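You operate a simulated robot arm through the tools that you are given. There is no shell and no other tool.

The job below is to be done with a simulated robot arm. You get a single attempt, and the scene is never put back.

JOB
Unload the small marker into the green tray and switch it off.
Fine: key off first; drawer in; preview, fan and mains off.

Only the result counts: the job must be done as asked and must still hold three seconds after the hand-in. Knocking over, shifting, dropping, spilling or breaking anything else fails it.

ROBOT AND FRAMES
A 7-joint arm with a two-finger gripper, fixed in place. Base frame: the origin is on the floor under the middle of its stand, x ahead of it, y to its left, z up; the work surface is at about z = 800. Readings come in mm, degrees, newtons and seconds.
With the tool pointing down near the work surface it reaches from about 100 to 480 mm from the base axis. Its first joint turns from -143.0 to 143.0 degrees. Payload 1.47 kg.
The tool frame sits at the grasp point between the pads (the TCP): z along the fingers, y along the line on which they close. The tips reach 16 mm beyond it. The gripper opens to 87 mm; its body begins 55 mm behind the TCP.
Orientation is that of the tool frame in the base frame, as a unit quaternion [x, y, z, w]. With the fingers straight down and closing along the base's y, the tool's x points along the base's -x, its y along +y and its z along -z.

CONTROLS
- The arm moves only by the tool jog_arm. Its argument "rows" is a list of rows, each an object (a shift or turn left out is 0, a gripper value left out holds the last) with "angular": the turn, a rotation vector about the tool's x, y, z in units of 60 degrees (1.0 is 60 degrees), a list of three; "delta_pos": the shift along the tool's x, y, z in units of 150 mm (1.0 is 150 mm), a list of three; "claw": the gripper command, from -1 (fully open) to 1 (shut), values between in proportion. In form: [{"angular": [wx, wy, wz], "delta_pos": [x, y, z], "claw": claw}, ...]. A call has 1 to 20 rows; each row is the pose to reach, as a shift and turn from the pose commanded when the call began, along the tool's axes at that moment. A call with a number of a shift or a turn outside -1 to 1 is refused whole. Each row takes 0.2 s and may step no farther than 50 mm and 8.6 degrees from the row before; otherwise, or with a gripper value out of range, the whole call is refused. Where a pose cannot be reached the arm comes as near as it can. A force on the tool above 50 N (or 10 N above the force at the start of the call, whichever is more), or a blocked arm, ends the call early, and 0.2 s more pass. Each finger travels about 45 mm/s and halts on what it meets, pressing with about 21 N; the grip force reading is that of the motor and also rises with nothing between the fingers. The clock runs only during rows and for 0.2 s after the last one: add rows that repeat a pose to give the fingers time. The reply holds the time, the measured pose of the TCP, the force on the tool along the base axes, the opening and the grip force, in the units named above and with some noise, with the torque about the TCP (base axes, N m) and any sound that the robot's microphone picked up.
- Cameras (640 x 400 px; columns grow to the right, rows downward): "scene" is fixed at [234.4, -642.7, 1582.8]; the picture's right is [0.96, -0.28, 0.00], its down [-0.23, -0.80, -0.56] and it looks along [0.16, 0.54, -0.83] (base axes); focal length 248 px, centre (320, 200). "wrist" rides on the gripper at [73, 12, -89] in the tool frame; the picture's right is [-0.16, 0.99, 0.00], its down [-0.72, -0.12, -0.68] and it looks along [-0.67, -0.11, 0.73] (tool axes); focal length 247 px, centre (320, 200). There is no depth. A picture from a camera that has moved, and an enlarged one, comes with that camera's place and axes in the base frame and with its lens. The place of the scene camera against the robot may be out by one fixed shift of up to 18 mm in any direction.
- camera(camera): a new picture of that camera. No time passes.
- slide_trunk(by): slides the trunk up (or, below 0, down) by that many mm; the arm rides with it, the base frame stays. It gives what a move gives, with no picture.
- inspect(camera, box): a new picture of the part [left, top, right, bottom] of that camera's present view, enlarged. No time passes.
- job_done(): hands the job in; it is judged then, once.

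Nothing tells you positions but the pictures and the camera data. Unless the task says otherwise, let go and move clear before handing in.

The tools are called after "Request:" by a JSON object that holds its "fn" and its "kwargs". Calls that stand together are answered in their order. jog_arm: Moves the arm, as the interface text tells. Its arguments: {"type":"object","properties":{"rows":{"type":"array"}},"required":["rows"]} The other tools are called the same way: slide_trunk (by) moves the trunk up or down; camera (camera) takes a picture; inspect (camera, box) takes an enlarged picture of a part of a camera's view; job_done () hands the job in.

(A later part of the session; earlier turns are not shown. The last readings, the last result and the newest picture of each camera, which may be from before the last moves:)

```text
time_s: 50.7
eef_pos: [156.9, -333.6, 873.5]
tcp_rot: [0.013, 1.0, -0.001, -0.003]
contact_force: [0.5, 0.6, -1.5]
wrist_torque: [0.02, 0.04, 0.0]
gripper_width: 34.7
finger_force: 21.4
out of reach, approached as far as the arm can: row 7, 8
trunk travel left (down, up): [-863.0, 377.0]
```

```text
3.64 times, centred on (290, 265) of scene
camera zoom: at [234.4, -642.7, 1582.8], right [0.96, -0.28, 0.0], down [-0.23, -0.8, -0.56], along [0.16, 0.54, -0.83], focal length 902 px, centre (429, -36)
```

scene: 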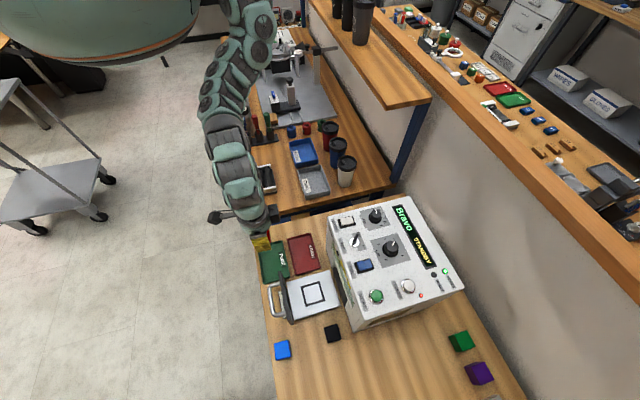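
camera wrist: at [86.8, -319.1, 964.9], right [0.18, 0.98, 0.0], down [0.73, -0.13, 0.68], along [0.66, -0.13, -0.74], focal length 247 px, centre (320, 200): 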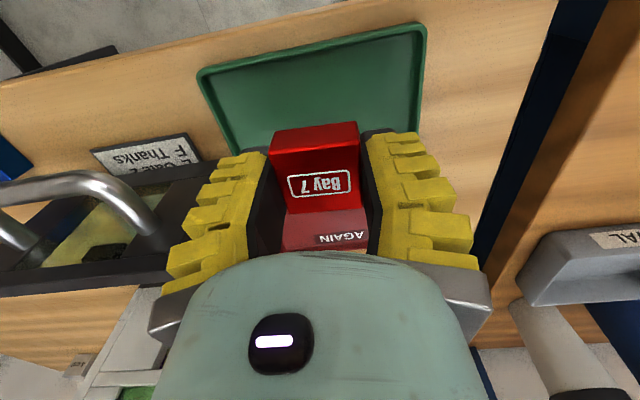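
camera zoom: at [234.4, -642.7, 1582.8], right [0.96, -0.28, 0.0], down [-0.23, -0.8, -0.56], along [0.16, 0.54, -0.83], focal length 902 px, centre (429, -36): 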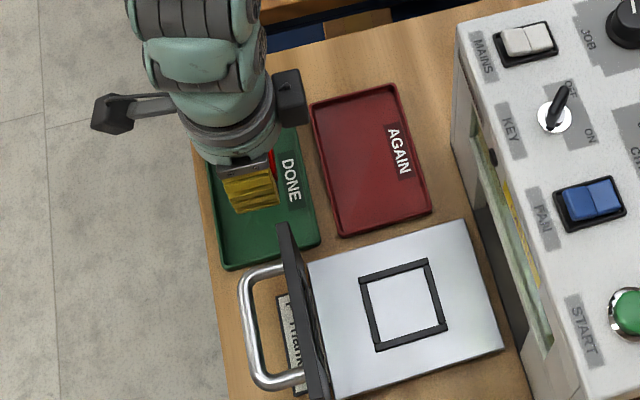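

The arm hit its lower limit at z≈873, so I'll finish the descent with the trunk in steps, watching the force.

Request:
{"fn": "slide_trunk", "kwargs": {"by": -36}}

Request:
{"fn": "inspect", "kwargs": {"camera": "wrist", "box": [180, 20, 460, 260]}}

Request:
{"fn": "inspect", "kwargs": {"camera": "scene", "box": [250, 230, 310, 290]}}

```text
time_s: 51.5
eef_pos: [157.1, -333.7, 838.5]
tcp_rot: [0.013, 1.0, -0.003, -0.003]
contact_force: [-0.6, -0.5, -2.1]
wrist_torque: [0.01, 0.0, 0.02]
gripper_width: 35.0
finger_force: 20.9
trunk travel left (down, up): [-827.0, 413.0]
```

```text
1.67 times, centred on (320, 140) of wrist
camera zoom: at [86.9, -319.3, 929.0], right [0.18, 0.98, 0.0], down [0.73, -0.13, 0.68], along [0.66, -0.13, -0.74], focal length 412 px, centre (320, 300)
```

zoom: 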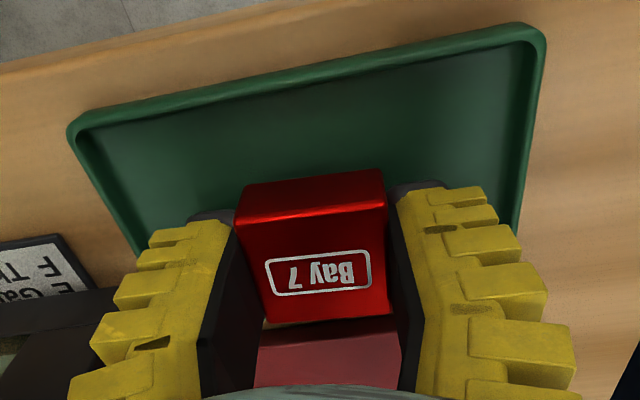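

```text
6.67 times, centred on (280, 260) of scene
camera zoom: at [234.4, -642.7, 1582.8], right [0.96, -0.28, 0.0], down [-0.23, -0.8, -0.56], along [0.16, 0.54, -0.83], focal length 1653 px, centre (587, -200)
```

zoom: 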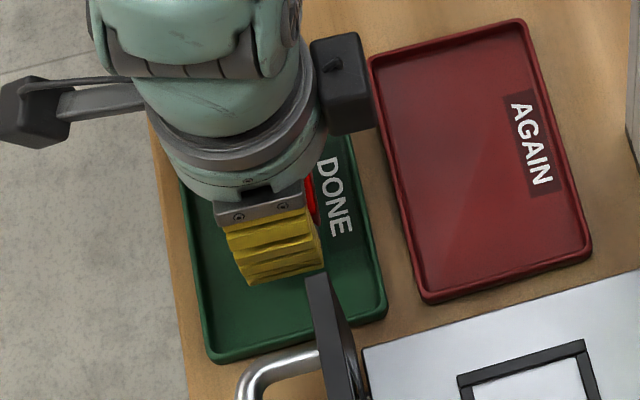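

Request:
{"fn": "slide_trunk", "kwargs": {"by": -7}}

```text
time_s: 52.0
eef_pos: [157.3, -334.4, 830.6]
tcp_rot: [0.012, 1.0, -0.001, -0.003]
contact_force: [0.8, -0.7, -1.0]
wrist_torque: [-0.02, 0.0, 0.0]
gripper_width: 34.8
finger_force: 20.7
trunk travel left (down, up): [-820.0, 420.0]
```

Request:
{"fn": "slide_trunk", "kwargs": {"by": -3}}

Request:
{"fn": "inspect", "kwargs": {"camera": "wrist", "box": [180, 20, 460, 260]}}

```text
time_s: 52.6
eef_pos: [156.7, -333.0, 829.4]
tcp_rot: [0.012, 1.0, -0.002, -0.003]
contact_force: [0.5, -0.3, -1.3]
wrist_torque: [-0.02, 0.0, 0.0]
gripper_width: 34.7
finger_force: 20.8
trunk travel left (down, up): [-817.0, 423.0]
```

```text
1.67 times, centred on (320, 140) of wrist
camera zoom: at [86.8, -319.1, 919.0], right [0.18, 0.98, 0.0], down [0.73, -0.13, 0.68], along [0.66, -0.13, -0.74], focal length 412 px, centre (320, 300)
```

zoom: 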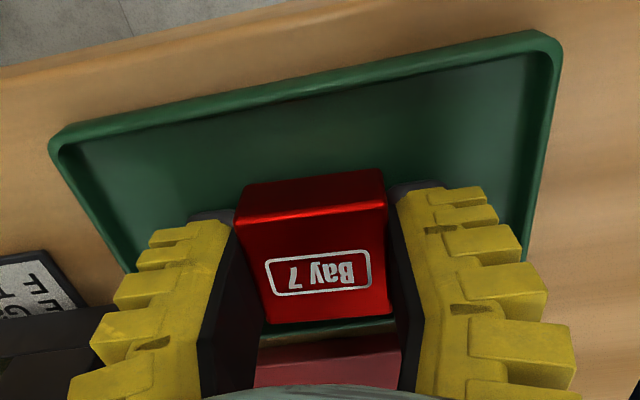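

Request:
{"fn": "slide_trunk", "kwargs": {"by": -2}}

Request:
{"fn": "slide_trunk", "kwargs": {"by": -2}}

```text
time_s: 53.1
eef_pos: [157.1, -334.1, 825.3]
tcp_rot: [0.012, 1.0, -0.001, -0.003]
contact_force: [0.7, 0.5, -1.6]
wrist_torque: [0.01, -0.02, -0.02]
gripper_width: 34.8
finger_force: 21.1
trunk travel left (down, up): [-815.0, 425.0]
```

```text
time_s: 53.6
eef_pos: [157.7, -332.9, 824.5]
tcp_rot: [0.012, 1.0, -0.002, -0.003]
contact_force: [-0.3, 1.5, 4.9]
wrist_torque: [-0.12, -0.1, 0.0]
gripper_width: 35.9
finger_force: 20.8
trunk travel left (down, up): [-813.0, 427.0]
```

The block has touched the tray floor (small upward force). I'll open the fingers, then rise straight up.

Request:
{"fn": "jog_arm", "kwargs": {"rows": [{"claw": 0.1}, {"claw": -0.2}, {"claw": -0.3}, {"claw": -0.3}, {"claw": -0.3}]}}

Request:
{"fn": "inspect", "kwargs": {"camera": "wrist", "box": [180, 20, 460, 260]}}

```text
time_s: 54.8
eef_pos: [157.3, -333.5, 823.5]
tcp_rot: [0.012, 1.0, -0.002, -0.003]
contact_force: [-0.6, 0.1, -0.6]
wrist_torque: [0.0, -0.05, 0.01]
gripper_width: 61.6
finger_force: 3.8
trunk travel left (down, up): [-813.0, 427.0]
```

```text
1.67 times, centred on (320, 140) of wrist
camera zoom: at [86.8, -319.1, 915.0], right [0.18, 0.98, 0.0], down [0.73, -0.13, 0.68], along [0.66, -0.13, -0.74], focal length 412 px, centre (320, 300)
```

zoom: 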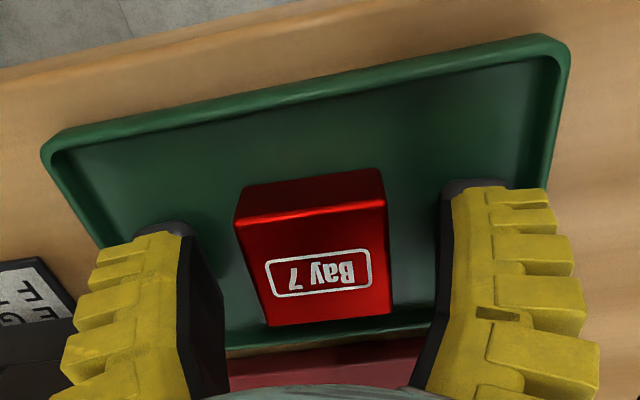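

The block sits free in the green tray. I rise straight up with the trunk and verify.

Request:
{"fn": "slide_trunk", "kwargs": {"by": 170}}

Request:
{"fn": "camera", "kwargs": {"camera": "wrist"}}

Request:
{"fn": "camera", "kwargs": {"camera": "scene"}}

```text
time_s: 56.7
eef_pos: [156.2, -333.9, 994.3]
tcp_rot: [0.012, 1.0, -0.002, -0.004]
contact_force: [0.0, 0.3, -0.2]
wrist_torque: [-0.01, 0.0, -0.01]
gripper_width: 61.6
finger_force: 3.6
trunk travel left (down, up): [-983.0, 257.0]
```

```text
taken
camera wrist: at [86.8, -319.1, 1084.9], right [0.18, 0.98, 0.0], down [0.73, -0.13, 0.68], along [0.66, -0.13, -0.74], focal length 247 px, centre (320, 200)
```

wrist: 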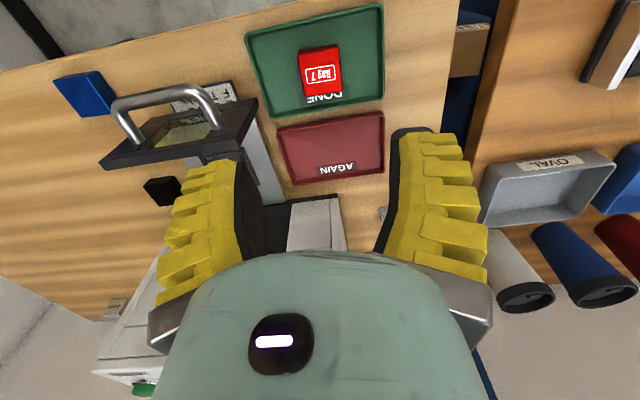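

```text
taken
```

scene: 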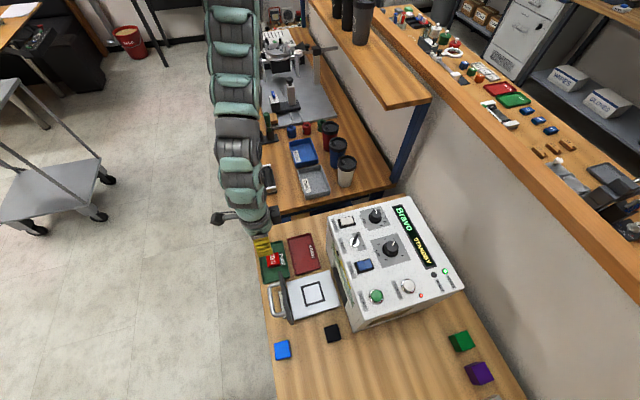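

The block is in the green tray. Now I measure the drawer handle for pushing it in.

Request:
{"fn": "inspect", "kwargs": {"camera": "wrist", "box": [90, 60, 270, 180]}}

Request:
{"fn": "inspect", "kwargs": {"camera": "scene", "box": [255, 265, 355, 335]}}

```text
3.33 times, centred on (180, 120) of wrist
camera zoom: at [86.8, -319.1, 1084.9], right [0.18, 0.98, 0.0], down [0.73, -0.13, 0.68], along [0.66, -0.13, -0.74], focal length 823 px, centre (787, 467)
```

zoom: 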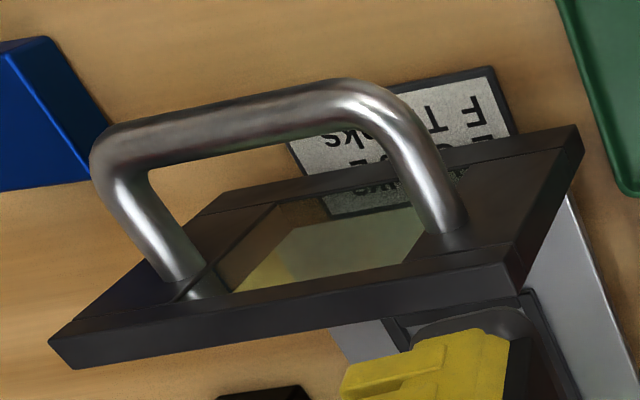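

```text
5.71 times, centred on (305, 300) of scene
camera zoom: at [234.4, -642.7, 1582.8], right [0.96, -0.28, 0.0], down [-0.23, -0.8, -0.56], along [0.16, 0.54, -0.83], focal length 1417 px, centre (406, -371)
```

zoom: 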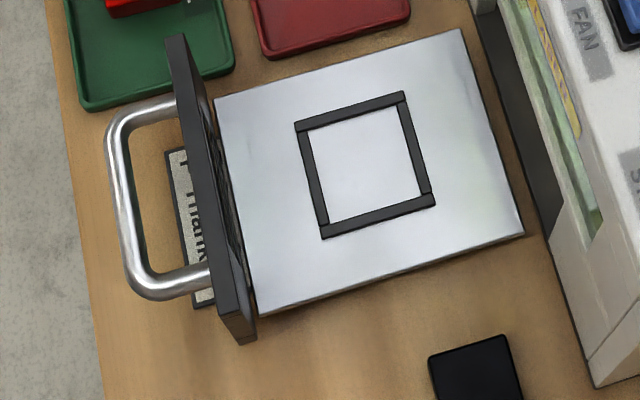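

Handle bar is at about x 135, z 879, centred at y -469.5. I'll move behind it (toward the robot side), high up, with fingers closed.

Request:
{"fn": "jog_arm", "kwargs": {"rows": [{"delta_pos": [0, 0, -0.25], "claw": 0}, {"delta_pos": [0.05, -0.1, -0.5], "claw": 0.5}, {"delta_pos": [0.13, -0.3, -0.65], "claw": 1}, {"delta_pos": [0.21, -0.5, -0.8], "claw": 1}, {"delta_pos": [0.3, -0.7, -0.8], "claw": 1}, {"delta_pos": [0.385, -0.917, -0.8], "claw": 1}, {"delta_pos": [0.385, -0.917, -0.8], "claw": 1}, {"delta_pos": [0.385, -0.917, -0.8], "claw": 1}]}}

Request:
{"fn": "slide_trunk", "kwargs": {"by": -120}}

```text
time_s: 58.5
eef_pos: [116.6, -430.4, 1124.6]
tcp_rot: [0.012, 1.0, -0.001, -0.003]
contact_force: [0.0, -0.4, -1.1]
wrist_torque: [-0.04, -0.02, -0.01]
gripper_width: 0.0
finger_force: 20.9
out of reach, approached as far as the arm can: row 5, 6, 7, 8
trunk travel left (down, up): [-983.0, 257.0]
```

```text
time_s: 60.0
eef_pos: [116.5, -431.5, 1005.0]
tcp_rot: [0.013, 1.0, -0.002, -0.004]
contact_force: [0.4, 0.4, -0.2]
wrist_torque: [0.01, -0.01, -0.01]
gripper_width: 0.3
finger_force: 20.9
trunk travel left (down, up): [-863.0, 377.0]
```

Reach works along a diagonal band (farther out needs the trunk lower). I'll raise the arm and lower the trunk alternately to get over the target safely.

Request:
{"fn": "jog_arm", "kwargs": {"rows": [{"delta_pos": [0, 0, -0.2], "claw": 1}, {"delta_pos": [0, 0, -0.4], "claw": 1}, {"delta_pos": [0, 0, -0.6], "claw": 1}, {"delta_pos": [0, 0, -0.8], "claw": 1}, {"delta_pos": [0, 0, -1.0], "claw": 1}, {"delta_pos": [0, 0, -1.0], "claw": 1}, {"delta_pos": [0, 0, -1.0], "claw": 1}]}}

Request:
{"fn": "slide_trunk", "kwargs": {"by": -120}}

```text
time_s: 61.6
eef_pos: [117.1, -430.2, 1153.7]
tcp_rot: [0.012, 1.0, -0.002, -0.004]
contact_force: [0.6, -0.5, 0.4]
wrist_torque: [0.01, 0.03, 0.02]
gripper_width: 0.5
finger_force: 21.0
trunk travel left (down, up): [-863.0, 377.0]
```

```text
time_s: 63.1
eef_pos: [116.7, -431.6, 1035.3]
tcp_rot: [0.013, 1.0, -0.001, -0.004]
contact_force: [-0.8, -0.4, 0.9]
wrist_torque: [0.03, -0.01, -0.03]
gripper_width: 0.0
finger_force: 20.4
trunk travel left (down, up): [-743.0, 497.0]
```

Request:
{"fn": "jog_arm", "kwargs": {"rows": [{"delta_pos": [0.04, -0.08, -0.08], "claw": 1}, {"delta_pos": [0.09, -0.17, -0.16], "claw": 1}, {"delta_pos": [0.139, -0.259, -0.25], "claw": 1}, {"delta_pos": [0.139, -0.259, -0.25], "claw": 1}, {"delta_pos": [0.139, -0.259, -0.25], "angular": [0, -0.125, 0], "claw": 1}, {"delta_pos": [0.139, -0.259, -0.25], "angular": [0, -0.25, 0], "claw": 1}, {"delta_pos": [0.139, -0.259, -0.25], "angular": [0, -0.375, 0], "claw": 1}, {"delta_pos": [0.139, -0.259, -0.25], "angular": [0, -0.5, 0], "claw": 1}, {"delta_pos": [0.139, -0.259, -0.25], "angular": [0, -0.5, 0], "claw": 1}]}}

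Request:
{"fn": "camera", "kwargs": {"camera": "scene"}}

Request:
{"fn": "camera", "kwargs": {"camera": "wrist"}}

```text
time_s: 65.0
eef_pos: [169.4, -447.8, 1077.5]
tcp_rot: [-0.085, 0.963, 0.029, 0.255]
contact_force: [0.5, -0.1, -0.5]
wrist_torque: [-0.01, 0.04, 0.0]
gripper_width: 0.0
finger_force: 20.9
out of reach, approached as far as the arm can: row 6, 7, 8, 9
trunk travel left (down, up): [-743.0, 497.0]
stopped in row 9: the arm was blocked; the commanded pose is now the measured one
```

```text
taken
```

scene: 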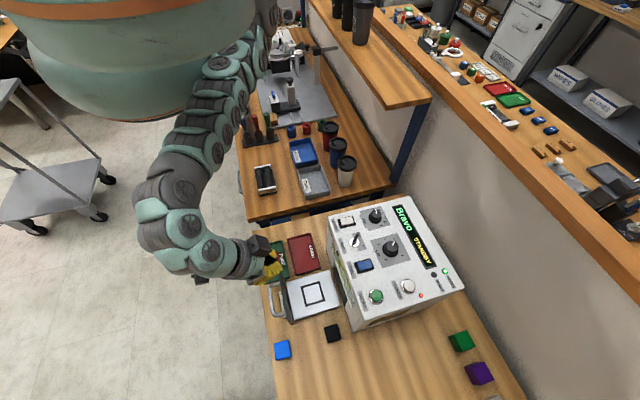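

```text
taken
camera wrist: at [63.2, -454.9, 1120.8], right [-0.04, 1.0, 0.09], down [0.31, -0.07, 0.95], along [0.95, 0.07, -0.3], focal length 247 px, centre (320, 200)
```

wrist: 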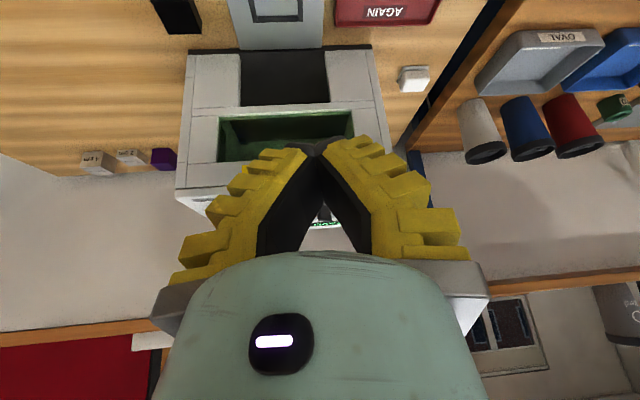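

Tilting the wrist sideways is blocked near here. Instead I'll keep the tool vertical but turn it 90° so its side housings point along y and clear the machine. First I undo the tilt.

Request:
{"fn": "jog_arm", "kwargs": {"rows": [{"angular": [0.011, 0.099, 0.033], "claw": 1}, {"angular": [0.022, 0.197, 0.066], "claw": 1}, {"angular": [0.034, 0.296, 0.098], "claw": 1}, {"angular": [0.045, 0.394, 0.131], "claw": 1}, {"angular": [0.056, 0.493, 0.164], "claw": 1}, {"angular": [0.056, 0.493, 0.164], "claw": 1}]}}

Request:
{"fn": "camera", "kwargs": {"camera": "scene"}}

```text
time_s: 65.7
eef_pos: [255.9, -453.9, 1076.2]
tcp_rot: [-0.141, 0.98, 0.032, 0.139]
contact_force: [-0.5, -0.5, -0.5]
wrist_torque: [-0.05, -0.03, 0.0]
gripper_width: 0.0
finger_force: 21.2
trunk travel left (down, up): [-743.0, 497.0]
stopped in row 3: the arm was blocked; the commanded pose is now the measured one
```

```text
taken
```

scene: 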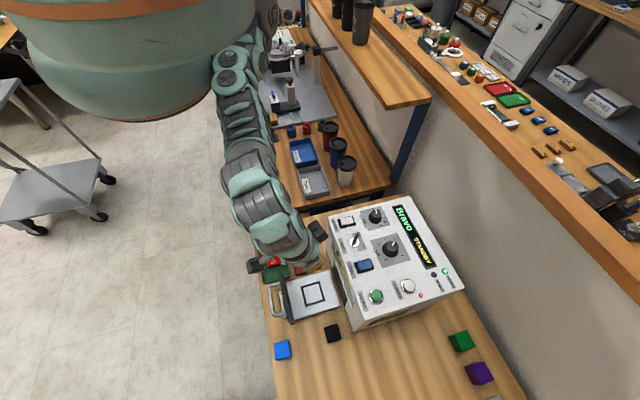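

The arm swung while reconfiguring and is at (256, -454, 1076), still clear above everything. I'll finish straightening here.

Request:
{"fn": "jog_arm", "kwargs": {"rows": [{"angular": [0.016, 0.067, 0.068], "claw": 1}, {"angular": [0.031, 0.134, 0.136], "claw": 1}, {"angular": [0.047, 0.2, 0.203], "claw": 1}, {"angular": [0.062, 0.267, 0.271], "claw": 1}, {"angular": [0.062, 0.267, 0.271], "claw": 1}]}}

Request:
{"fn": "camera", "kwargs": {"camera": "scene"}}

```text
time_s: 67.1
eef_pos: [283.0, -451.0, 1077.4]
tcp_rot: [-0.028, 1.0, 0.0, 0.001]
contact_force: [0.4, 0.4, -0.4]
wrist_torque: [0.01, 0.02, -0.06]
gripper_width: 0.2
finger_force: 20.5
trunk travel left (down, up): [-743.0, 497.0]
stopped in row 5: the arm was blocked; the commanded pose is now the measured one
```

```text
taken
```

scene: 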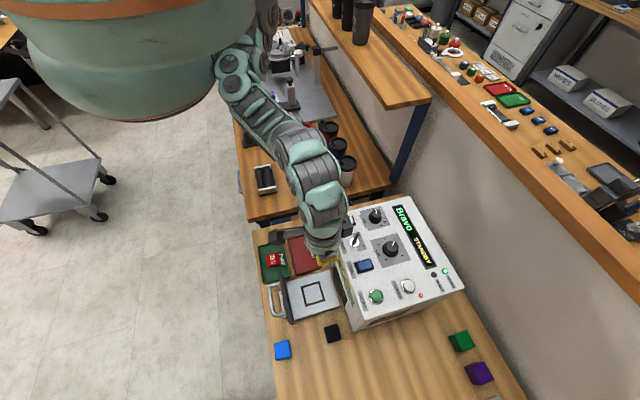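

Straight again. Now I move back in -x in small steps.

Request:
{"fn": "jog_arm", "kwargs": {"rows": [{"delta_pos": [0.16, 0, 0], "claw": 1}, {"delta_pos": [0.32, -0.01, 0], "claw": 1}, {"delta_pos": [0.48, -0.02, 0], "claw": 1}, {"delta_pos": [0.64, -0.03, 0], "claw": 1}, {"delta_pos": [0.8, -0.04, 0], "claw": 1}, {"delta_pos": [0.972, -0.046, 0], "claw": 1}, {"delta_pos": [0.972, -0.046, 0], "claw": 1}]}}

```text
time_s: 68.7
eef_pos: [132.9, -466.5, 1079.7]
tcp_rot: [-0.024, 1.0, -0.004, 0.0]
contact_force: [0.0, 0.1, 0.4]
wrist_torque: [0.01, -0.03, -0.01]
gripper_width: 0.1
finger_force: 21.1
trunk travel left (down, up): [-743.0, 497.0]
```

Request:
{"fn": "jog_arm", "kwargs": {"rows": [{"delta_pos": [0.08, 0, 0], "angular": [0, 0, 0.13], "claw": 1}, {"delta_pos": [0.16, 0, 0], "angular": [0, 0, 0.26], "claw": 1}, {"delta_pos": [0.25, -0.008, 0], "angular": [0, 0, 0.39], "claw": 1}, {"delta_pos": [0.25, -0.008, 0], "angular": [0, 0, 0.52], "claw": 1}, {"delta_pos": [0.25, -0.008, 0], "angular": [0, 0, 0.65], "claw": 1}, {"delta_pos": [0.25, -0.008, 0], "angular": [0, 0, 0.78], "claw": 1}, {"delta_pos": [0.25, -0.008, 0], "angular": [0, 0, 0.78], "claw": 1}]}}

Request:
{"fn": "camera", "kwargs": {"camera": "scene"}}

```text
time_s: 70.3
eef_pos: [97.4, -469.7, 1076.5]
tcp_rot: [0.375, 0.927, -0.001, 0.001]
contact_force: [0.4, 0.3, -0.5]
wrist_torque: [0.02, -0.05, 0.03]
gripper_width: 0.0
finger_force: 20.6
trunk travel left (down, up): [-743.0, 497.0]
```

```text
taken
```

scene: 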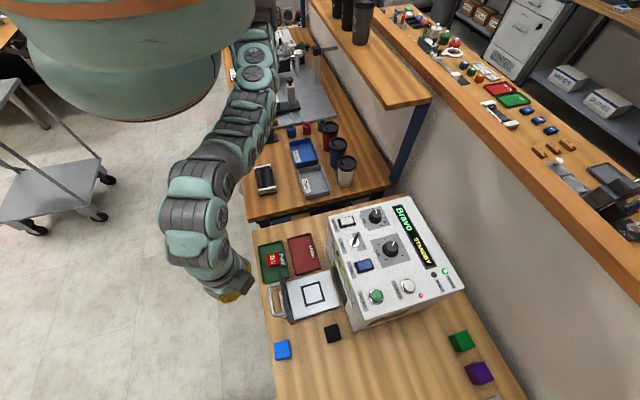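

Request:
{"fn": "jog_arm", "kwargs": {"rows": [{"angular": [0, 0, 0.13], "claw": 1}, {"angular": [0, 0, 0.26], "claw": 1}, {"angular": [0, 0, 0.39], "claw": 1}, {"angular": [0, 0, 0.52], "claw": 1}, {"angular": [0, 0, 0.65], "claw": 1}, {"angular": [0, 0, 0.767], "claw": 1}, {"angular": [0, 0, 0.767], "claw": 1}]}}

Request:
{"fn": "slide_trunk", "kwargs": {"by": -130}}

Request:
{"fn": "camera", "kwargs": {"camera": "scene"}}

Request:
{"fn": "inspect", "kwargs": {"camera": "scene", "box": [220, 250, 340, 340]}}

Request:
{"fn": "camera", "kwargs": {"camera": "wrist"}}

```text
time_s: 71.9
eef_pos: [97.5, -469.2, 1077.6]
tcp_rot: [0.708, 0.706, -0.001, 0.002]
contact_force: [1.0, -0.2, -0.3]
wrist_torque: [0.03, 0.01, 0.02]
gripper_width: 0.0
finger_force: 21.2
trunk travel left (down, up): [-743.0, 497.0]
```

```text
time_s: 73.5
eef_pos: [97.4, -470.0, 947.2]
tcp_rot: [0.706, 0.708, -0.001, 0.001]
contact_force: [0.1, 0.2, 0.0]
wrist_torque: [-0.01, -0.02, 0.0]
gripper_width: 0.1
finger_force: 20.7
trunk travel left (down, up): [-613.0, 627.0]
```

```text
taken
```

scene: 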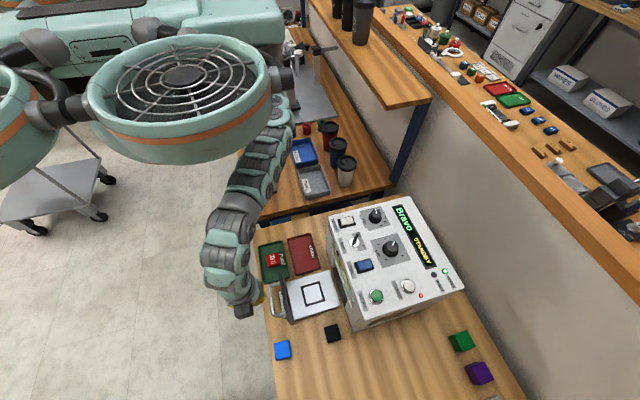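

```text
4.44 times, centred on (280, 295) of scene
camera zoom: at [234.4, -642.7, 1582.8], right [0.96, -0.28, 0.0], down [-0.23, -0.8, -0.56], along [0.16, 0.54, -0.83], focal length 1102 px, centre (498, -222)
```

zoom: 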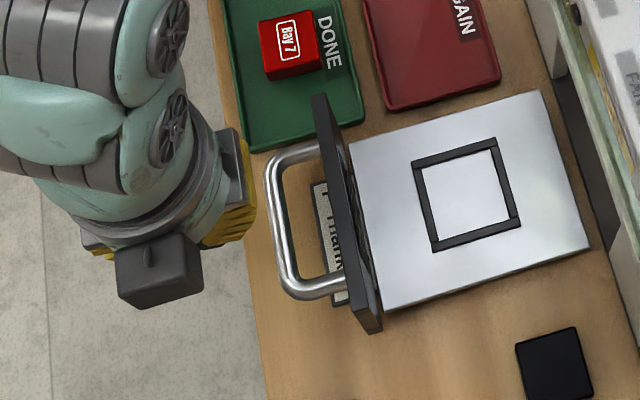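

```text
taken
camera wrist: at [110.1, -394.9, 1037.5], right [0.99, -0.16, 0.0], down [-0.12, -0.72, 0.68], along [-0.11, -0.67, -0.73], focal length 247 px, centre (320, 200)
```

wrist: 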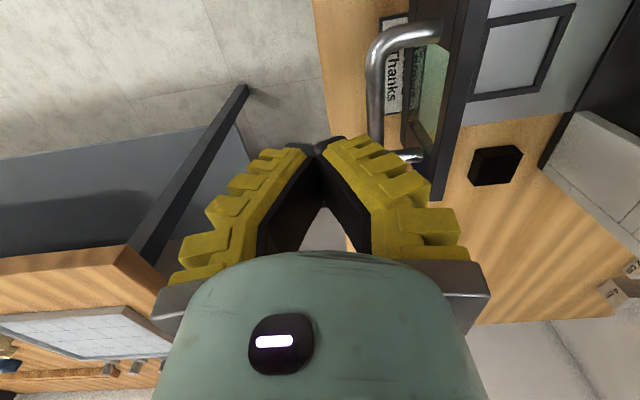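

The fingers are behind the handle bar. I'll lower the last 71 mm and then push in +x.

Request:
{"fn": "slide_trunk", "kwargs": {"by": -70}}

Request:
{"fn": "camera", "kwargs": {"camera": "wrist"}}

Request:
{"fn": "inspect", "kwargs": {"camera": "scene", "box": [220, 260, 340, 350]}}

```text
time_s: 74.6
eef_pos: [96.7, -469.3, 877.8]
tcp_rot: [0.707, 0.708, -0.001, 0.001]
contact_force: [-0.1, 0.8, 0.7]
wrist_torque: [-0.03, 0.01, 0.0]
gripper_width: 0.3
finger_force: 21.6
trunk travel left (down, up): [-543.0, 697.0]
```

```text
taken
camera wrist: at [110.1, -395.0, 967.5], right [0.99, -0.16, 0.0], down [-0.12, -0.72, 0.68], along [-0.11, -0.67, -0.73], focal length 247 px, centre (320, 200)
```

wrist: 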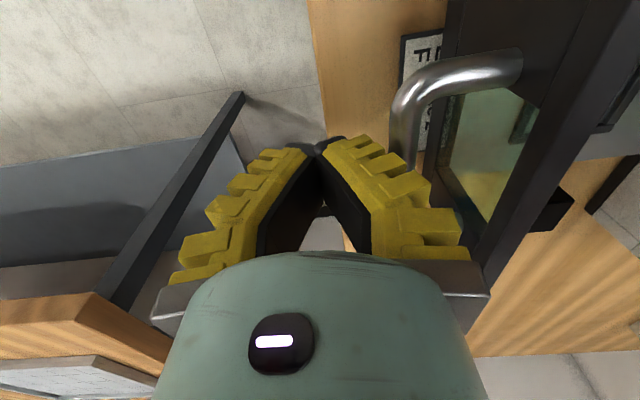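

```text
4.44 times, centred on (280, 305) of scene
camera zoom: at [234.4, -642.7, 1582.8], right [0.96, -0.28, 0.0], down [-0.23, -0.8, -0.56], along [0.16, 0.54, -0.83], focal length 1102 px, centre (498, -267)
```

zoom: 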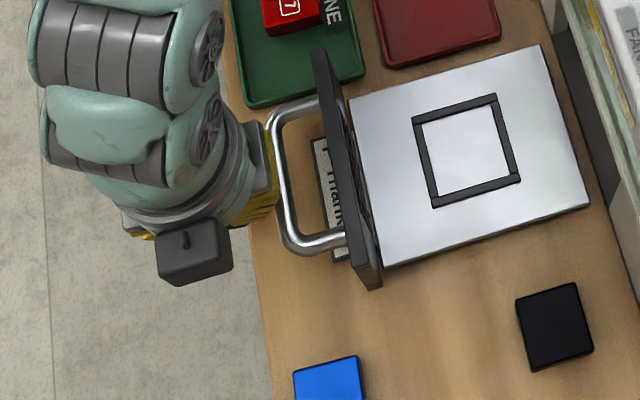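

Positioned. Now pushing the drawer in along +x, slowly.

Request:
{"fn": "jog_arm", "kwargs": {"rows": [{"delta_pos": [0, 0.06, 0], "claw": 1}, {"delta_pos": [0, 0.12, 0], "claw": 1}, {"delta_pos": [0, 0.18, 0], "claw": 1}, {"delta_pos": [0, 0.24, 0], "claw": 1}, {"delta_pos": [0, 0.3, 0], "claw": 1}, {"delta_pos": [0, 0.36, 0], "claw": 1}, {"delta_pos": [0, 0.36, 0], "claw": 1}]}}

Request:
{"fn": "camera", "kwargs": {"camera": "wrist"}}

Request:
{"fn": "inspect", "kwargs": {"camera": "scene", "box": [230, 240, 370, 345]}}

```text
time_s: 76.2
eef_pos: [152.8, -468.2, 877.8]
tcp_rot: [0.706, 0.708, -0.001, 0.002]
contact_force: [-0.1, -0.5, 0.4]
wrist_torque: [-0.02, 0.02, -0.01]
gripper_width: 0.0
finger_force: 21.2
trunk travel left (down, up): [-543.0, 697.0]
```

```text
taken
camera wrist: at [164.4, -394.9, 967.8], right [0.99, -0.16, 0.0], down [-0.12, -0.72, 0.68], along [-0.1, -0.67, -0.73], focal length 247 px, centre (320, 200)
```

wrist: 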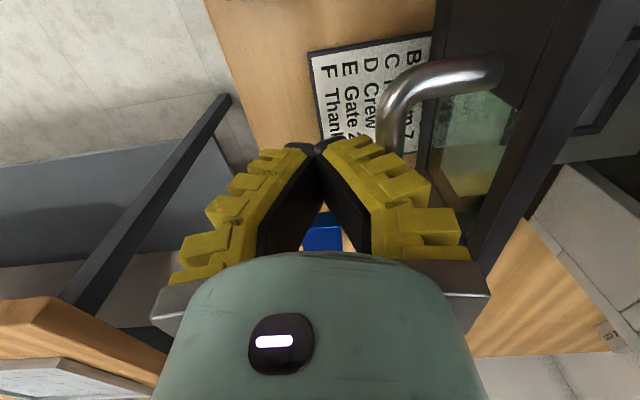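

```text
3.81 times, centred on (300, 292) of scene
camera zoom: at [234.4, -642.7, 1582.8], right [0.96, -0.28, 0.0], down [-0.23, -0.8, -0.56], along [0.16, 0.54, -0.83], focal length 944 px, centre (396, -152)
```

zoom: 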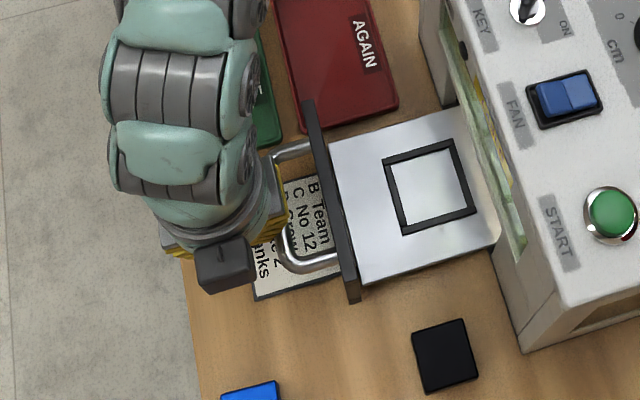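

The drawer slides in freely. Continuing to push, watching the force.

Request:
{"fn": "jog_arm", "kwargs": {"rows": [{"delta_pos": [0, 0.06, 0], "claw": 1}, {"delta_pos": [0, 0.12, 0], "claw": 1}, {"delta_pos": [0, 0.18, 0], "claw": 1}, {"delta_pos": [0, 0.24, 0], "claw": 1}, {"delta_pos": [0, 0.3, 0], "claw": 1}, {"delta_pos": [0, 0.36, 0], "claw": 1}, {"delta_pos": [0, 0.42, 0], "claw": 1}, {"delta_pos": [0, 0.46, 0], "claw": 1}, {"delta_pos": [0, 0.46, 0], "claw": 1}]}}

Request:
{"fn": "camera", "kwargs": {"camera": "wrist"}}

Request:
{"fn": "inspect", "kwargs": {"camera": "scene", "box": [230, 230, 390, 350]}}

```text
time_s: 78.2
eef_pos: [221.1, -469.2, 876.7]
tcp_rot: [0.706, 0.708, -0.001, 0.002]
contact_force: [-0.9, -0.9, 1.2]
wrist_torque: [0.01, 0.01, 0.02]
gripper_width: 0.0
finger_force: 21.4
trunk travel left (down, up): [-543.0, 697.0]
```

```text
taken
camera wrist: at [232.9, -394.6, 967.5], right [0.99, -0.16, 0.0], down [-0.12, -0.72, 0.68], along [-0.1, -0.67, -0.73], focal length 247 px, centre (320, 200)
```

wrist: 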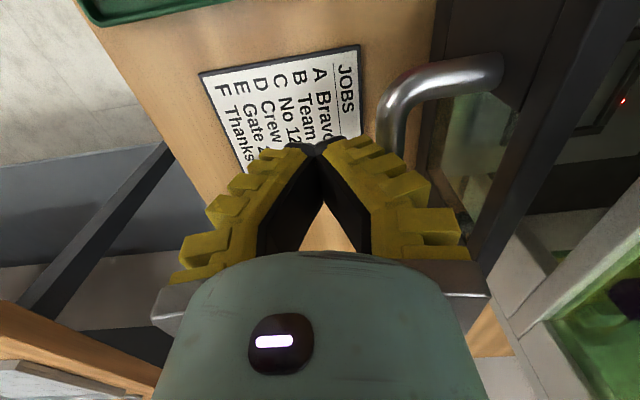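

```text
3.33 times, centred on (310, 290) of scene
camera zoom: at [234.4, -642.7, 1582.8], right [0.96, -0.28, 0.0], down [-0.23, -0.8, -0.56], along [0.16, 0.54, -0.83], focal length 826 px, centre (353, -100)
```

zoom: 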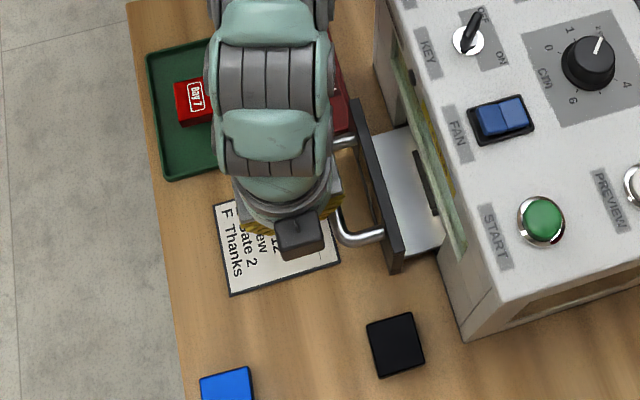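

Nearly in; about 40 mm remain. I'll continue in smaller steps until it seats.

Request:
{"fn": "jog_arm", "kwargs": {"rows": [{"delta_pos": [0, 0.04, 0], "claw": 1}, {"delta_pos": [0, 0.08, 0], "claw": 1}, {"delta_pos": [0, 0.12, 0], "claw": 1}, {"delta_pos": [0, 0.16, 0], "claw": 1}, {"delta_pos": [0, 0.2, 0], "claw": 1}, {"delta_pos": [0, 0.22, 0], "claw": 1}, {"delta_pos": [0, 0.22, 0], "claw": 1}]}}

Request:
{"fn": "camera", "kwargs": {"camera": "wrist"}}

Request:
{"fn": "inspect", "kwargs": {"camera": "scene", "box": [270, 220, 390, 330]}}

```text
time_s: 79.8
eef_pos: [251.7, -469.3, 878.2]
tcp_rot: [0.707, 0.708, 0.0, 0.001]
contact_force: [-0.4, -1.0, -0.2]
wrist_torque: [0.01, -0.01, -0.02]
gripper_width: 0.0
finger_force: 21.2
trunk travel left (down, up): [-543.0, 697.0]
```

```text
taken
camera wrist: at [265.7, -394.7, 967.8], right [0.99, -0.16, 0.0], down [-0.12, -0.72, 0.68], along [-0.11, -0.67, -0.73], focal length 247 px, centre (320, 200)
```

wrist: 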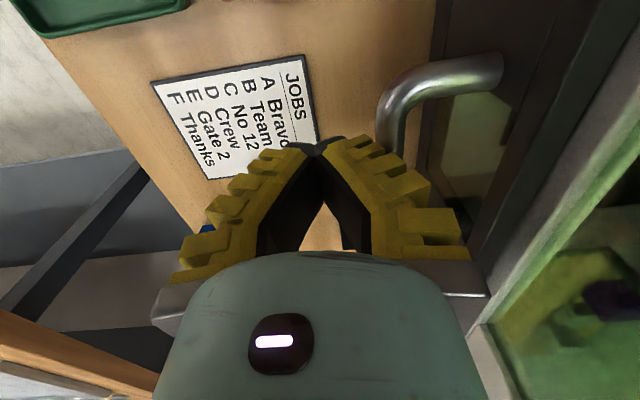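

```text
3.64 times, centred on (330, 275) of scene
camera zoom: at [234.4, -642.7, 1582.8], right [0.96, -0.28, 0.0], down [-0.23, -0.8, -0.56], along [0.16, 0.54, -0.83], focal length 902 px, centre (284, -73)
```

zoom: 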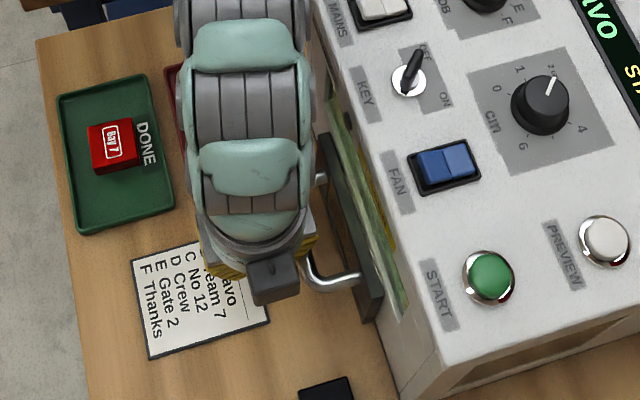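

Request:
{"fn": "jog_arm", "kwargs": {"rows": [{"delta_pos": [0, 0.02, 0], "claw": 1}, {"delta_pos": [0, 0.04, 0], "claw": 1}, {"delta_pos": [0, 0.06, 0], "claw": 1}, {"delta_pos": [0, 0.07, 0], "claw": 1}]}}

Request:
{"fn": "inspect", "kwargs": {"camera": "scene", "box": [290, 230, 370, 310]}}

Request:
{"fn": "camera", "kwargs": {"camera": "wrist"}}

```text
time_s: 80.8
eef_pos: [254.7, -468.0, 876.2]
tcp_rot: [0.708, 0.706, -0.004, -0.003]
contact_force: [-23.1, -1.5, 2.0]
wrist_torque: [0.07, -0.07, 0.27]
gripper_width: 0.0
finger_force: 21.1
trunk travel left (down, up): [-543.0, 697.0]
```

```text
5.00 times, centred on (330, 270) of scene
camera zoom: at [234.4, -642.7, 1582.8], right [0.96, -0.28, 0.0], down [-0.23, -0.8, -0.56], along [0.16, 0.54, -0.83], focal length 1240 px, centre (270, -150)
```

zoom: 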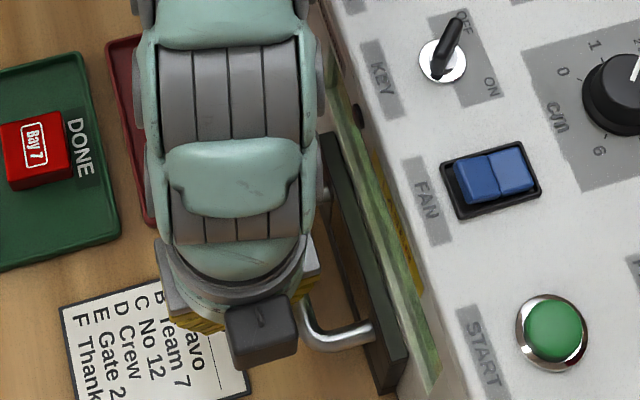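

```text
taken
camera wrist: at [269.0, -394.7, 965.9], right [0.99, -0.16, -0.01], down [-0.11, -0.72, 0.68], along [-0.12, -0.67, -0.73], focal length 247 px, centre (320, 200)
```

wrist: 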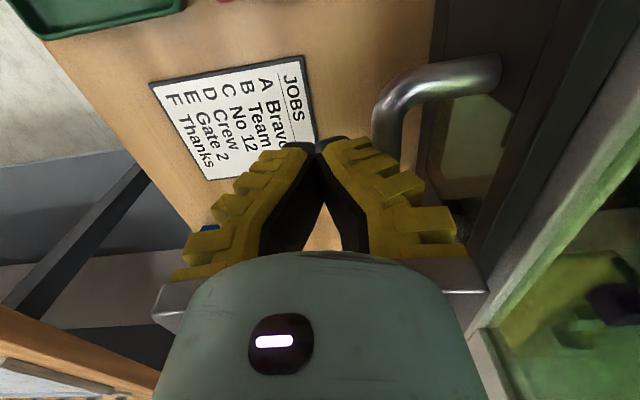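

The push now meets 23 N at handle height, which suggests the drawer is at its stop. I'll push slightly more to confirm it's seated and look closely.

Request:
{"fn": "jog_arm", "kwargs": {"rows": [{"delta_pos": [0, 0.01, 0], "claw": 1}, {"delta_pos": [0, 0.02, 0], "claw": 1}, {"delta_pos": [0, 0.02, 0], "claw": 1}]}}

Request:
{"fn": "inspect", "kwargs": {"camera": "scene", "box": [320, 190, 480, 330]}}

Request:
{"fn": "inspect", "kwargs": {"camera": "wrist", "box": [380, 20, 640, 300]}}

```text
time_s: 81.6
eef_pos: [256.0, -468.4, 875.0]
tcp_rot: [0.709, 0.705, -0.005, -0.006]
contact_force: [-30.3, 0.3, 3.5]
wrist_torque: [0.08, -0.01, 0.4]
gripper_width: 0.0
finger_force: 20.4
trunk travel left (down, up): [-543.0, 697.0]
```

```text
2.86 times, centred on (400, 260) of scene
camera zoom: at [234.4, -642.7, 1582.8], right [0.96, -0.28, 0.0], down [-0.23, -0.8, -0.56], along [0.16, 0.54, -0.83], focal length 708 px, centre (91, 29)
```

zoom: 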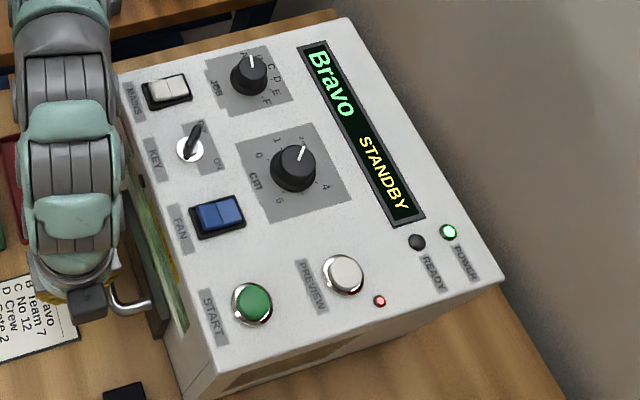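

```text
1.43 times, centred on (510, 160) of wrist
camera zoom: at [270.0, -394.9, 965.8], right [0.99, -0.16, -0.01], down [-0.11, -0.72, 0.68], along [-0.12, -0.67, -0.73], focal length 353 px, centre (49, 257)
```

zoom: 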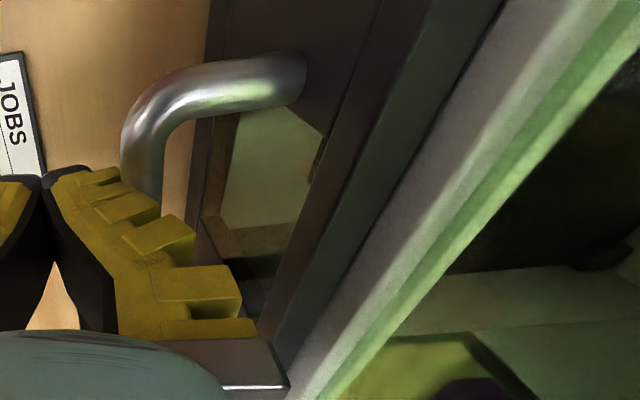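

The drawer front is flush against the machine. I'll back off the handle and rise, then work on the panel controls.

Request:
{"fn": "jog_arm", "kwargs": {"rows": [{"delta_pos": [0, -0.06, 0], "claw": 1}, {"delta_pos": [0, -0.16, 0], "claw": 1}, {"delta_pos": [0, -0.28, 0], "claw": 1}, {"delta_pos": [0, -0.4, 0], "claw": 1}, {"delta_pos": [0, -0.4, 0], "claw": 1}]}}

Request:
{"fn": "slide_trunk", "kwargs": {"by": 240}}

Request:
{"fn": "camera", "kwargs": {"camera": "scene"}}

```text
time_s: 82.8
eef_pos: [207.4, -470.2, 876.7]
tcp_rot: [0.707, 0.707, -0.001, 0.002]
contact_force: [0.0, -0.1, 0.7]
wrist_torque: [-0.03, -0.01, 0.01]
gripper_width: 0.3
finger_force: 20.5
trunk travel left (down, up): [-543.0, 697.0]
```

```text
time_s: 85.3
eef_pos: [207.6, -470.2, 1116.5]
tcp_rot: [0.706, 0.708, -0.001, 0.002]
contact_force: [-0.7, -0.7, 0.2]
wrist_torque: [-0.02, 0.0, -0.02]
gripper_width: 0.2
finger_force: 21.1
trunk travel left (down, up): [-783.0, 457.0]
```

```text
taken
```

scene: 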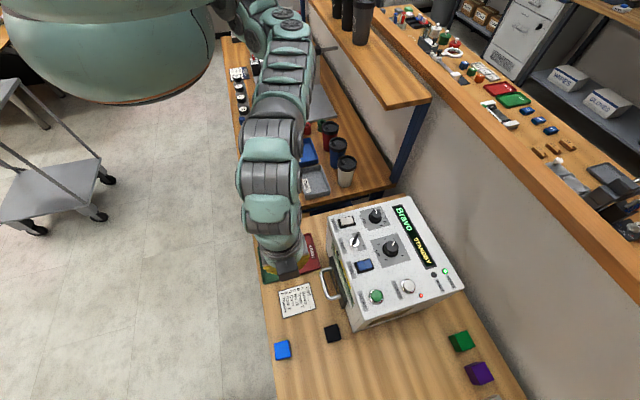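

Drawer is in and the part is in the green tray. Preview is the farthest control (~716 mm out), so I'll move outward and up while turning the tool to face radially outward.

Request:
{"fn": "jog_arm", "kwargs": {"rows": [{"delta_pos": [0, 0.1, -0.2], "angular": [0, 0, -0.1], "claw": 1}, {"delta_pos": [-0.04, 0.24, -0.4], "angular": [0, 0, -0.22], "claw": 1}, {"delta_pos": [-0.08, 0.4, -0.55], "angular": [0, 0, -0.34], "claw": 1}, {"delta_pos": [-0.12, 0.55, -0.7], "angular": [0, 0, -0.46], "claw": 1}, {"delta_pos": [-0.16, 0.7, -0.82], "angular": [0, 0, -0.58], "claw": 1}, {"delta_pos": [-0.2, 0.813, -0.827], "angular": [0, 0, -0.65], "claw": 1}, {"delta_pos": [-0.2, 0.813, -0.827], "angular": [0, 0, -0.65], "claw": 1}]}}

Request:
{"fn": "camera", "kwargs": {"camera": "scene"}}

```text
time_s: 86.9
eef_pos: [331.8, -493.3, 1240.1]
tcp_rot: [0.431, 0.903, -0.001, 0.002]
contact_force: [0.3, -0.9, 0.5]
wrist_torque: [-0.02, 0.03, 0.0]
gripper_width: 0.0
finger_force: 20.9
out of reach, approached as far as the arm can: row 6, 7
trunk travel left (down, up): [-783.0, 457.0]
```

```text
taken
```

scene: 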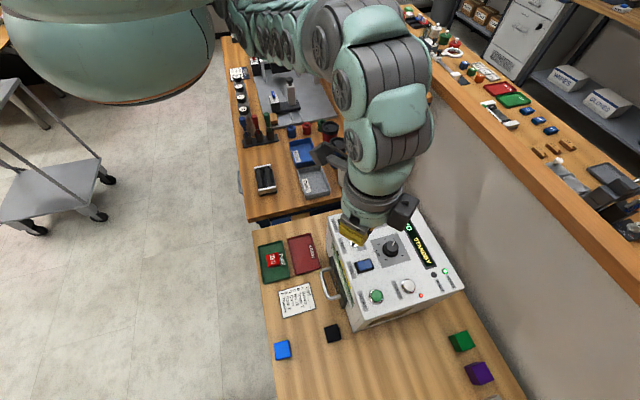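

The reach boundary runs diagonally (farther out needs a lower trunk with the arm raised). I'll step along it: trunk down, arm up and out.

Request:
{"fn": "slide_trunk", "kwargs": {"by": -110}}

Request:
{"fn": "jog_arm", "kwargs": {"rows": [{"delta_pos": [0, 0, -0.15], "claw": 1}, {"delta_pos": [-0.07, 0, -0.3], "claw": 1}, {"delta_pos": [-0.14, 0, -0.45], "claw": 1}, {"delta_pos": [-0.21, 0, -0.6], "claw": 1}, {"delta_pos": [-0.28, 0, -0.75], "claw": 1}, {"delta_pos": [-0.35, 0, -0.75], "claw": 1}, {"delta_pos": [-0.35, 0, -0.75], "claw": 1}]}}

```text
time_s: 88.3
eef_pos: [331.6, -494.5, 1130.0]
tcp_rot: [0.429, 0.903, -0.001, 0.002]
contact_force: [0.7, 0.5, 0.4]
wrist_torque: [0.02, 0.03, 0.0]
gripper_width: 0.0
finger_force: 20.9
trunk travel left (down, up): [-673.0, 567.0]
```

```text
time_s: 89.9
eef_pos: [347.9, -482.0, 1180.9]
tcp_rot: [0.423, 0.906, -0.003, 0.002]
contact_force: [-0.6, 0.0, -0.5]
wrist_torque: [0.01, 0.03, 0.01]
gripper_width: 0.1
finger_force: 21.1
out of reach, approached as far as the arm can: row 1, 2, 3, 4, 5, 6, 7
trunk travel left (down, up): [-673.0, 567.0]
```

With the tool vertical, the arm tops out at r≈595 mm, so preview and fan need the tool tilted outward. I'll turn the tool so its side housings point sideways, then tilt it outward and test reach well above the panel.

Request:
{"fn": "slide_trunk", "kwargs": {"by": 20}}

Request:
{"fn": "jog_arm", "kwargs": {"rows": [{"delta_pos": [0.05, 0, -0.02], "angular": [0, 0, -0.13], "claw": 1}, {"delta_pos": [0.1, 0, -0.05], "angular": [0, 0, -0.26], "claw": 1}, {"delta_pos": [0.1, 0, -0.05], "angular": [0, 0, -0.39], "claw": 1}, {"delta_pos": [0.1, 0, -0.05], "angular": [0, 0, -0.52], "claw": 1}, {"delta_pos": [0.1, 0, -0.05], "angular": [0, 0, -0.65], "claw": 1}, {"delta_pos": [0.1, 0, -0.05], "angular": [0, 0, -0.78], "claw": 1}, {"delta_pos": [0.1, 0, -0.05], "angular": [0, 0, -0.91], "claw": 1}, {"delta_pos": [0.1, 0, -0.05], "angular": [0, 0, -0.91], "claw": 1}]}}

```text
time_s: 90.6
eef_pos: [349.2, -481.6, 1200.2]
tcp_rot: [0.423, 0.906, -0.003, 0.002]
contact_force: [-0.3, -0.4, -0.3]
wrist_torque: [0.0, 0.03, -0.02]
gripper_width: 0.0
finger_force: 20.7
trunk travel left (down, up): [-693.0, 547.0]
```

```text
time_s: 92.6
eef_pos: [375.4, -464.2, 1188.8]
tcp_rot: [-0.081, 0.997, 0.004, -0.002]
contact_force: [0.3, 0.3, 0.2]
wrist_torque: [-0.01, 0.02, 0.0]
gripper_width: 0.1
finger_force: 21.1
out of reach, approached as far as the arm can: row 1, 2, 3, 4, 5, 6, 7, 8
trunk travel left (down, up): [-693.0, 547.0]
stopped in row 8: the arm was blocked; the commanded pose is now the measured one
```

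Request:
{"fn": "slide_trunk", "kwargs": {"by": 70}}

Request:
{"fn": "jog_arm", "kwargs": {"rows": [{"delta_pos": [0, 0, 0.15], "angular": [0, 0, 0], "claw": 1}, {"delta_pos": [0, 0, 0.3], "angular": [0, 0, 0], "claw": 1}, {"delta_pos": [0, 0, 0.45], "angular": [0, 0, -0.1], "claw": 1}, {"delta_pos": [0, 0, 0.55], "angular": [0, 0, -0.22], "claw": 1}, {"delta_pos": [0, 0, 0.55], "angular": [0, 0, -0.34], "claw": 1}, {"delta_pos": [0, 0, 0.55], "angular": [0, 0, -0.48], "claw": 1}, {"delta_pos": [0, 0, 0.55], "angular": [0, 0, -0.48], "claw": 1}]}}

Request:
{"fn": "camera", "kwargs": {"camera": "scene"}}

```text
time_s: 93.7
eef_pos: [374.7, -463.8, 1259.0]
tcp_rot: [-0.082, 0.997, 0.004, -0.003]
contact_force: [0.1, 0.1, 0.5]
wrist_torque: [0.0, 0.0, -0.04]
gripper_width: 0.0
finger_force: 21.0
trunk travel left (down, up): [-763.0, 477.0]
```

```text
time_s: 95.3
eef_pos: [373.8, -463.3, 1177.5]
tcp_rot: [-0.326, 0.945, 0.003, -0.002]
contact_force: [-0.4, -0.6, -0.6]
wrist_torque: [-0.02, -0.04, 0.02]
gripper_width: 0.0
finger_force: 20.8
trunk travel left (down, up): [-763.0, 477.0]
```

```text
taken
```

scene: 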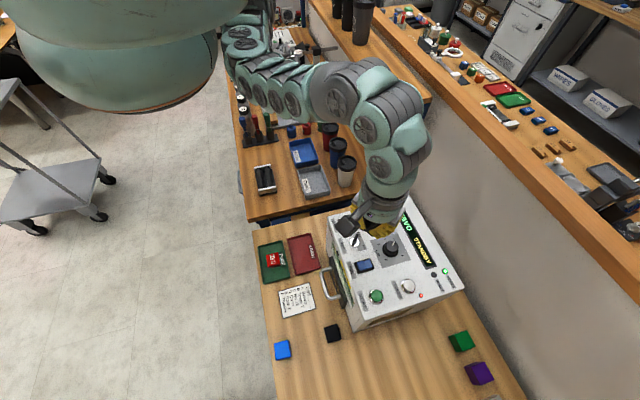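

Now tilting outward in stages while moving toward preview, well above the panel.

Request:
{"fn": "jog_arm", "kwargs": {"rows": [{"delta_pos": [0, -0.08, 0], "angular": [0.07, 0, 0], "claw": 1}, {"delta_pos": [0, -0.16, 0], "angular": [0.14, 0, 0], "claw": 1}, {"delta_pos": [0, -0.24, 0], "angular": [0.21, 0, 0], "claw": 1}, {"delta_pos": [0, -0.32, 0], "angular": [0.28, 0, 0], "claw": 1}, {"delta_pos": [0, -0.4, 0], "angular": [0.34, 0, 0], "claw": 1}, {"delta_pos": [0, -0.4, 0], "angular": [0.34, 0, 0], "claw": 1}]}}

Request:
{"fn": "camera", "kwargs": {"camera": "scene"}}

```text
time_s: 96.7
eef_pos: [410.9, -511.4, 1175.8]
tcp_rot: [-0.322, 0.931, -0.164, 0.056]
contact_force: [0.0, -0.3, -0.4]
wrist_torque: [0.04, 0.03, 0.0]
gripper_width: 0.0
finger_force: 21.3
trunk travel left (down, up): [-763.0, 477.0]
```

```text
taken
```

scene: 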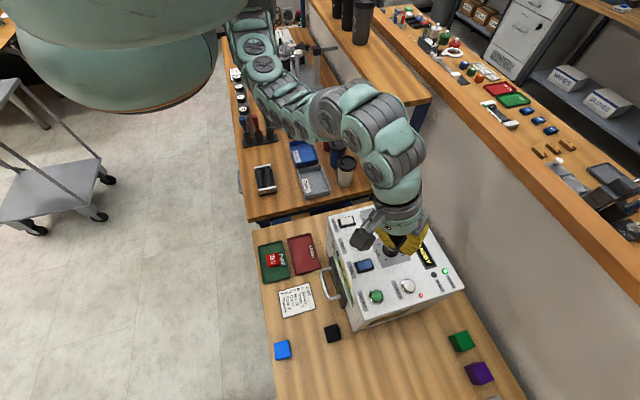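

Tilt works well: r=656 mm reached. Continue to about 40° tilt over preview.

Request:
{"fn": "jog_arm", "kwargs": {"rows": [{"delta_pos": [0, -0.075, 0.027], "angular": [0.07, 0, 0], "claw": 1}, {"delta_pos": [0, -0.15, 0.055], "angular": [0.14, 0, 0], "claw": 1}, {"delta_pos": [0, -0.225, 0.082], "angular": [0.21, 0, 0], "claw": 1}, {"delta_pos": [0, -0.3, 0.11], "angular": [0.28, 0, 0], "claw": 1}, {"delta_pos": [0, -0.376, 0.137], "angular": [0.33, 0, 0], "claw": 1}, {"delta_pos": [0, -0.376, 0.137], "angular": [0.33, 0, 0], "claw": 1}]}}

Request:
{"fn": "camera", "kwargs": {"camera": "scene"}}

Request:
{"fn": "camera", "kwargs": {"camera": "wrist"}}

```text
time_s: 98.1
eef_pos: [447.6, -558.3, 1176.8]
tcp_rot: [-0.307, 0.889, -0.322, 0.11]
contact_force: [-0.1, 0.0, -0.6]
wrist_torque: [0.0, 0.0, -0.01]
gripper_width: 0.0
finger_force: 20.7
trunk travel left (down, up): [-763.0, 477.0]
```

```text
taken
```

scene: 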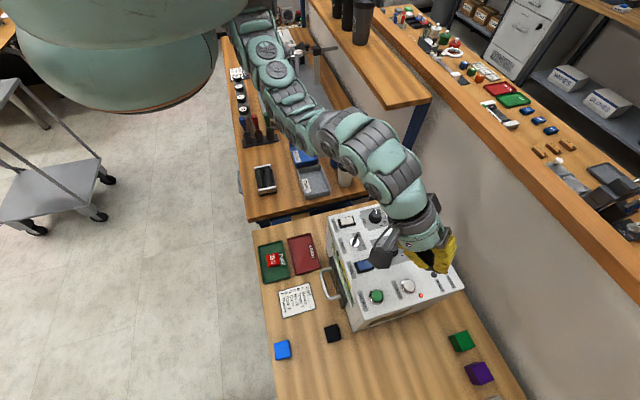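

```text
taken
camera wrist: at [351.0, -549.7, 1239.0], right [-0.34, 0.69, -0.63], down [0.36, 0.72, 0.6], along [0.87, -0.02, -0.5], focal length 247 px, centre (320, 200)
```

wrist: 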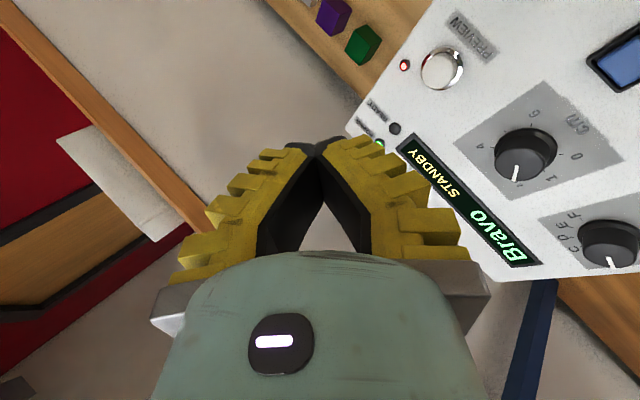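

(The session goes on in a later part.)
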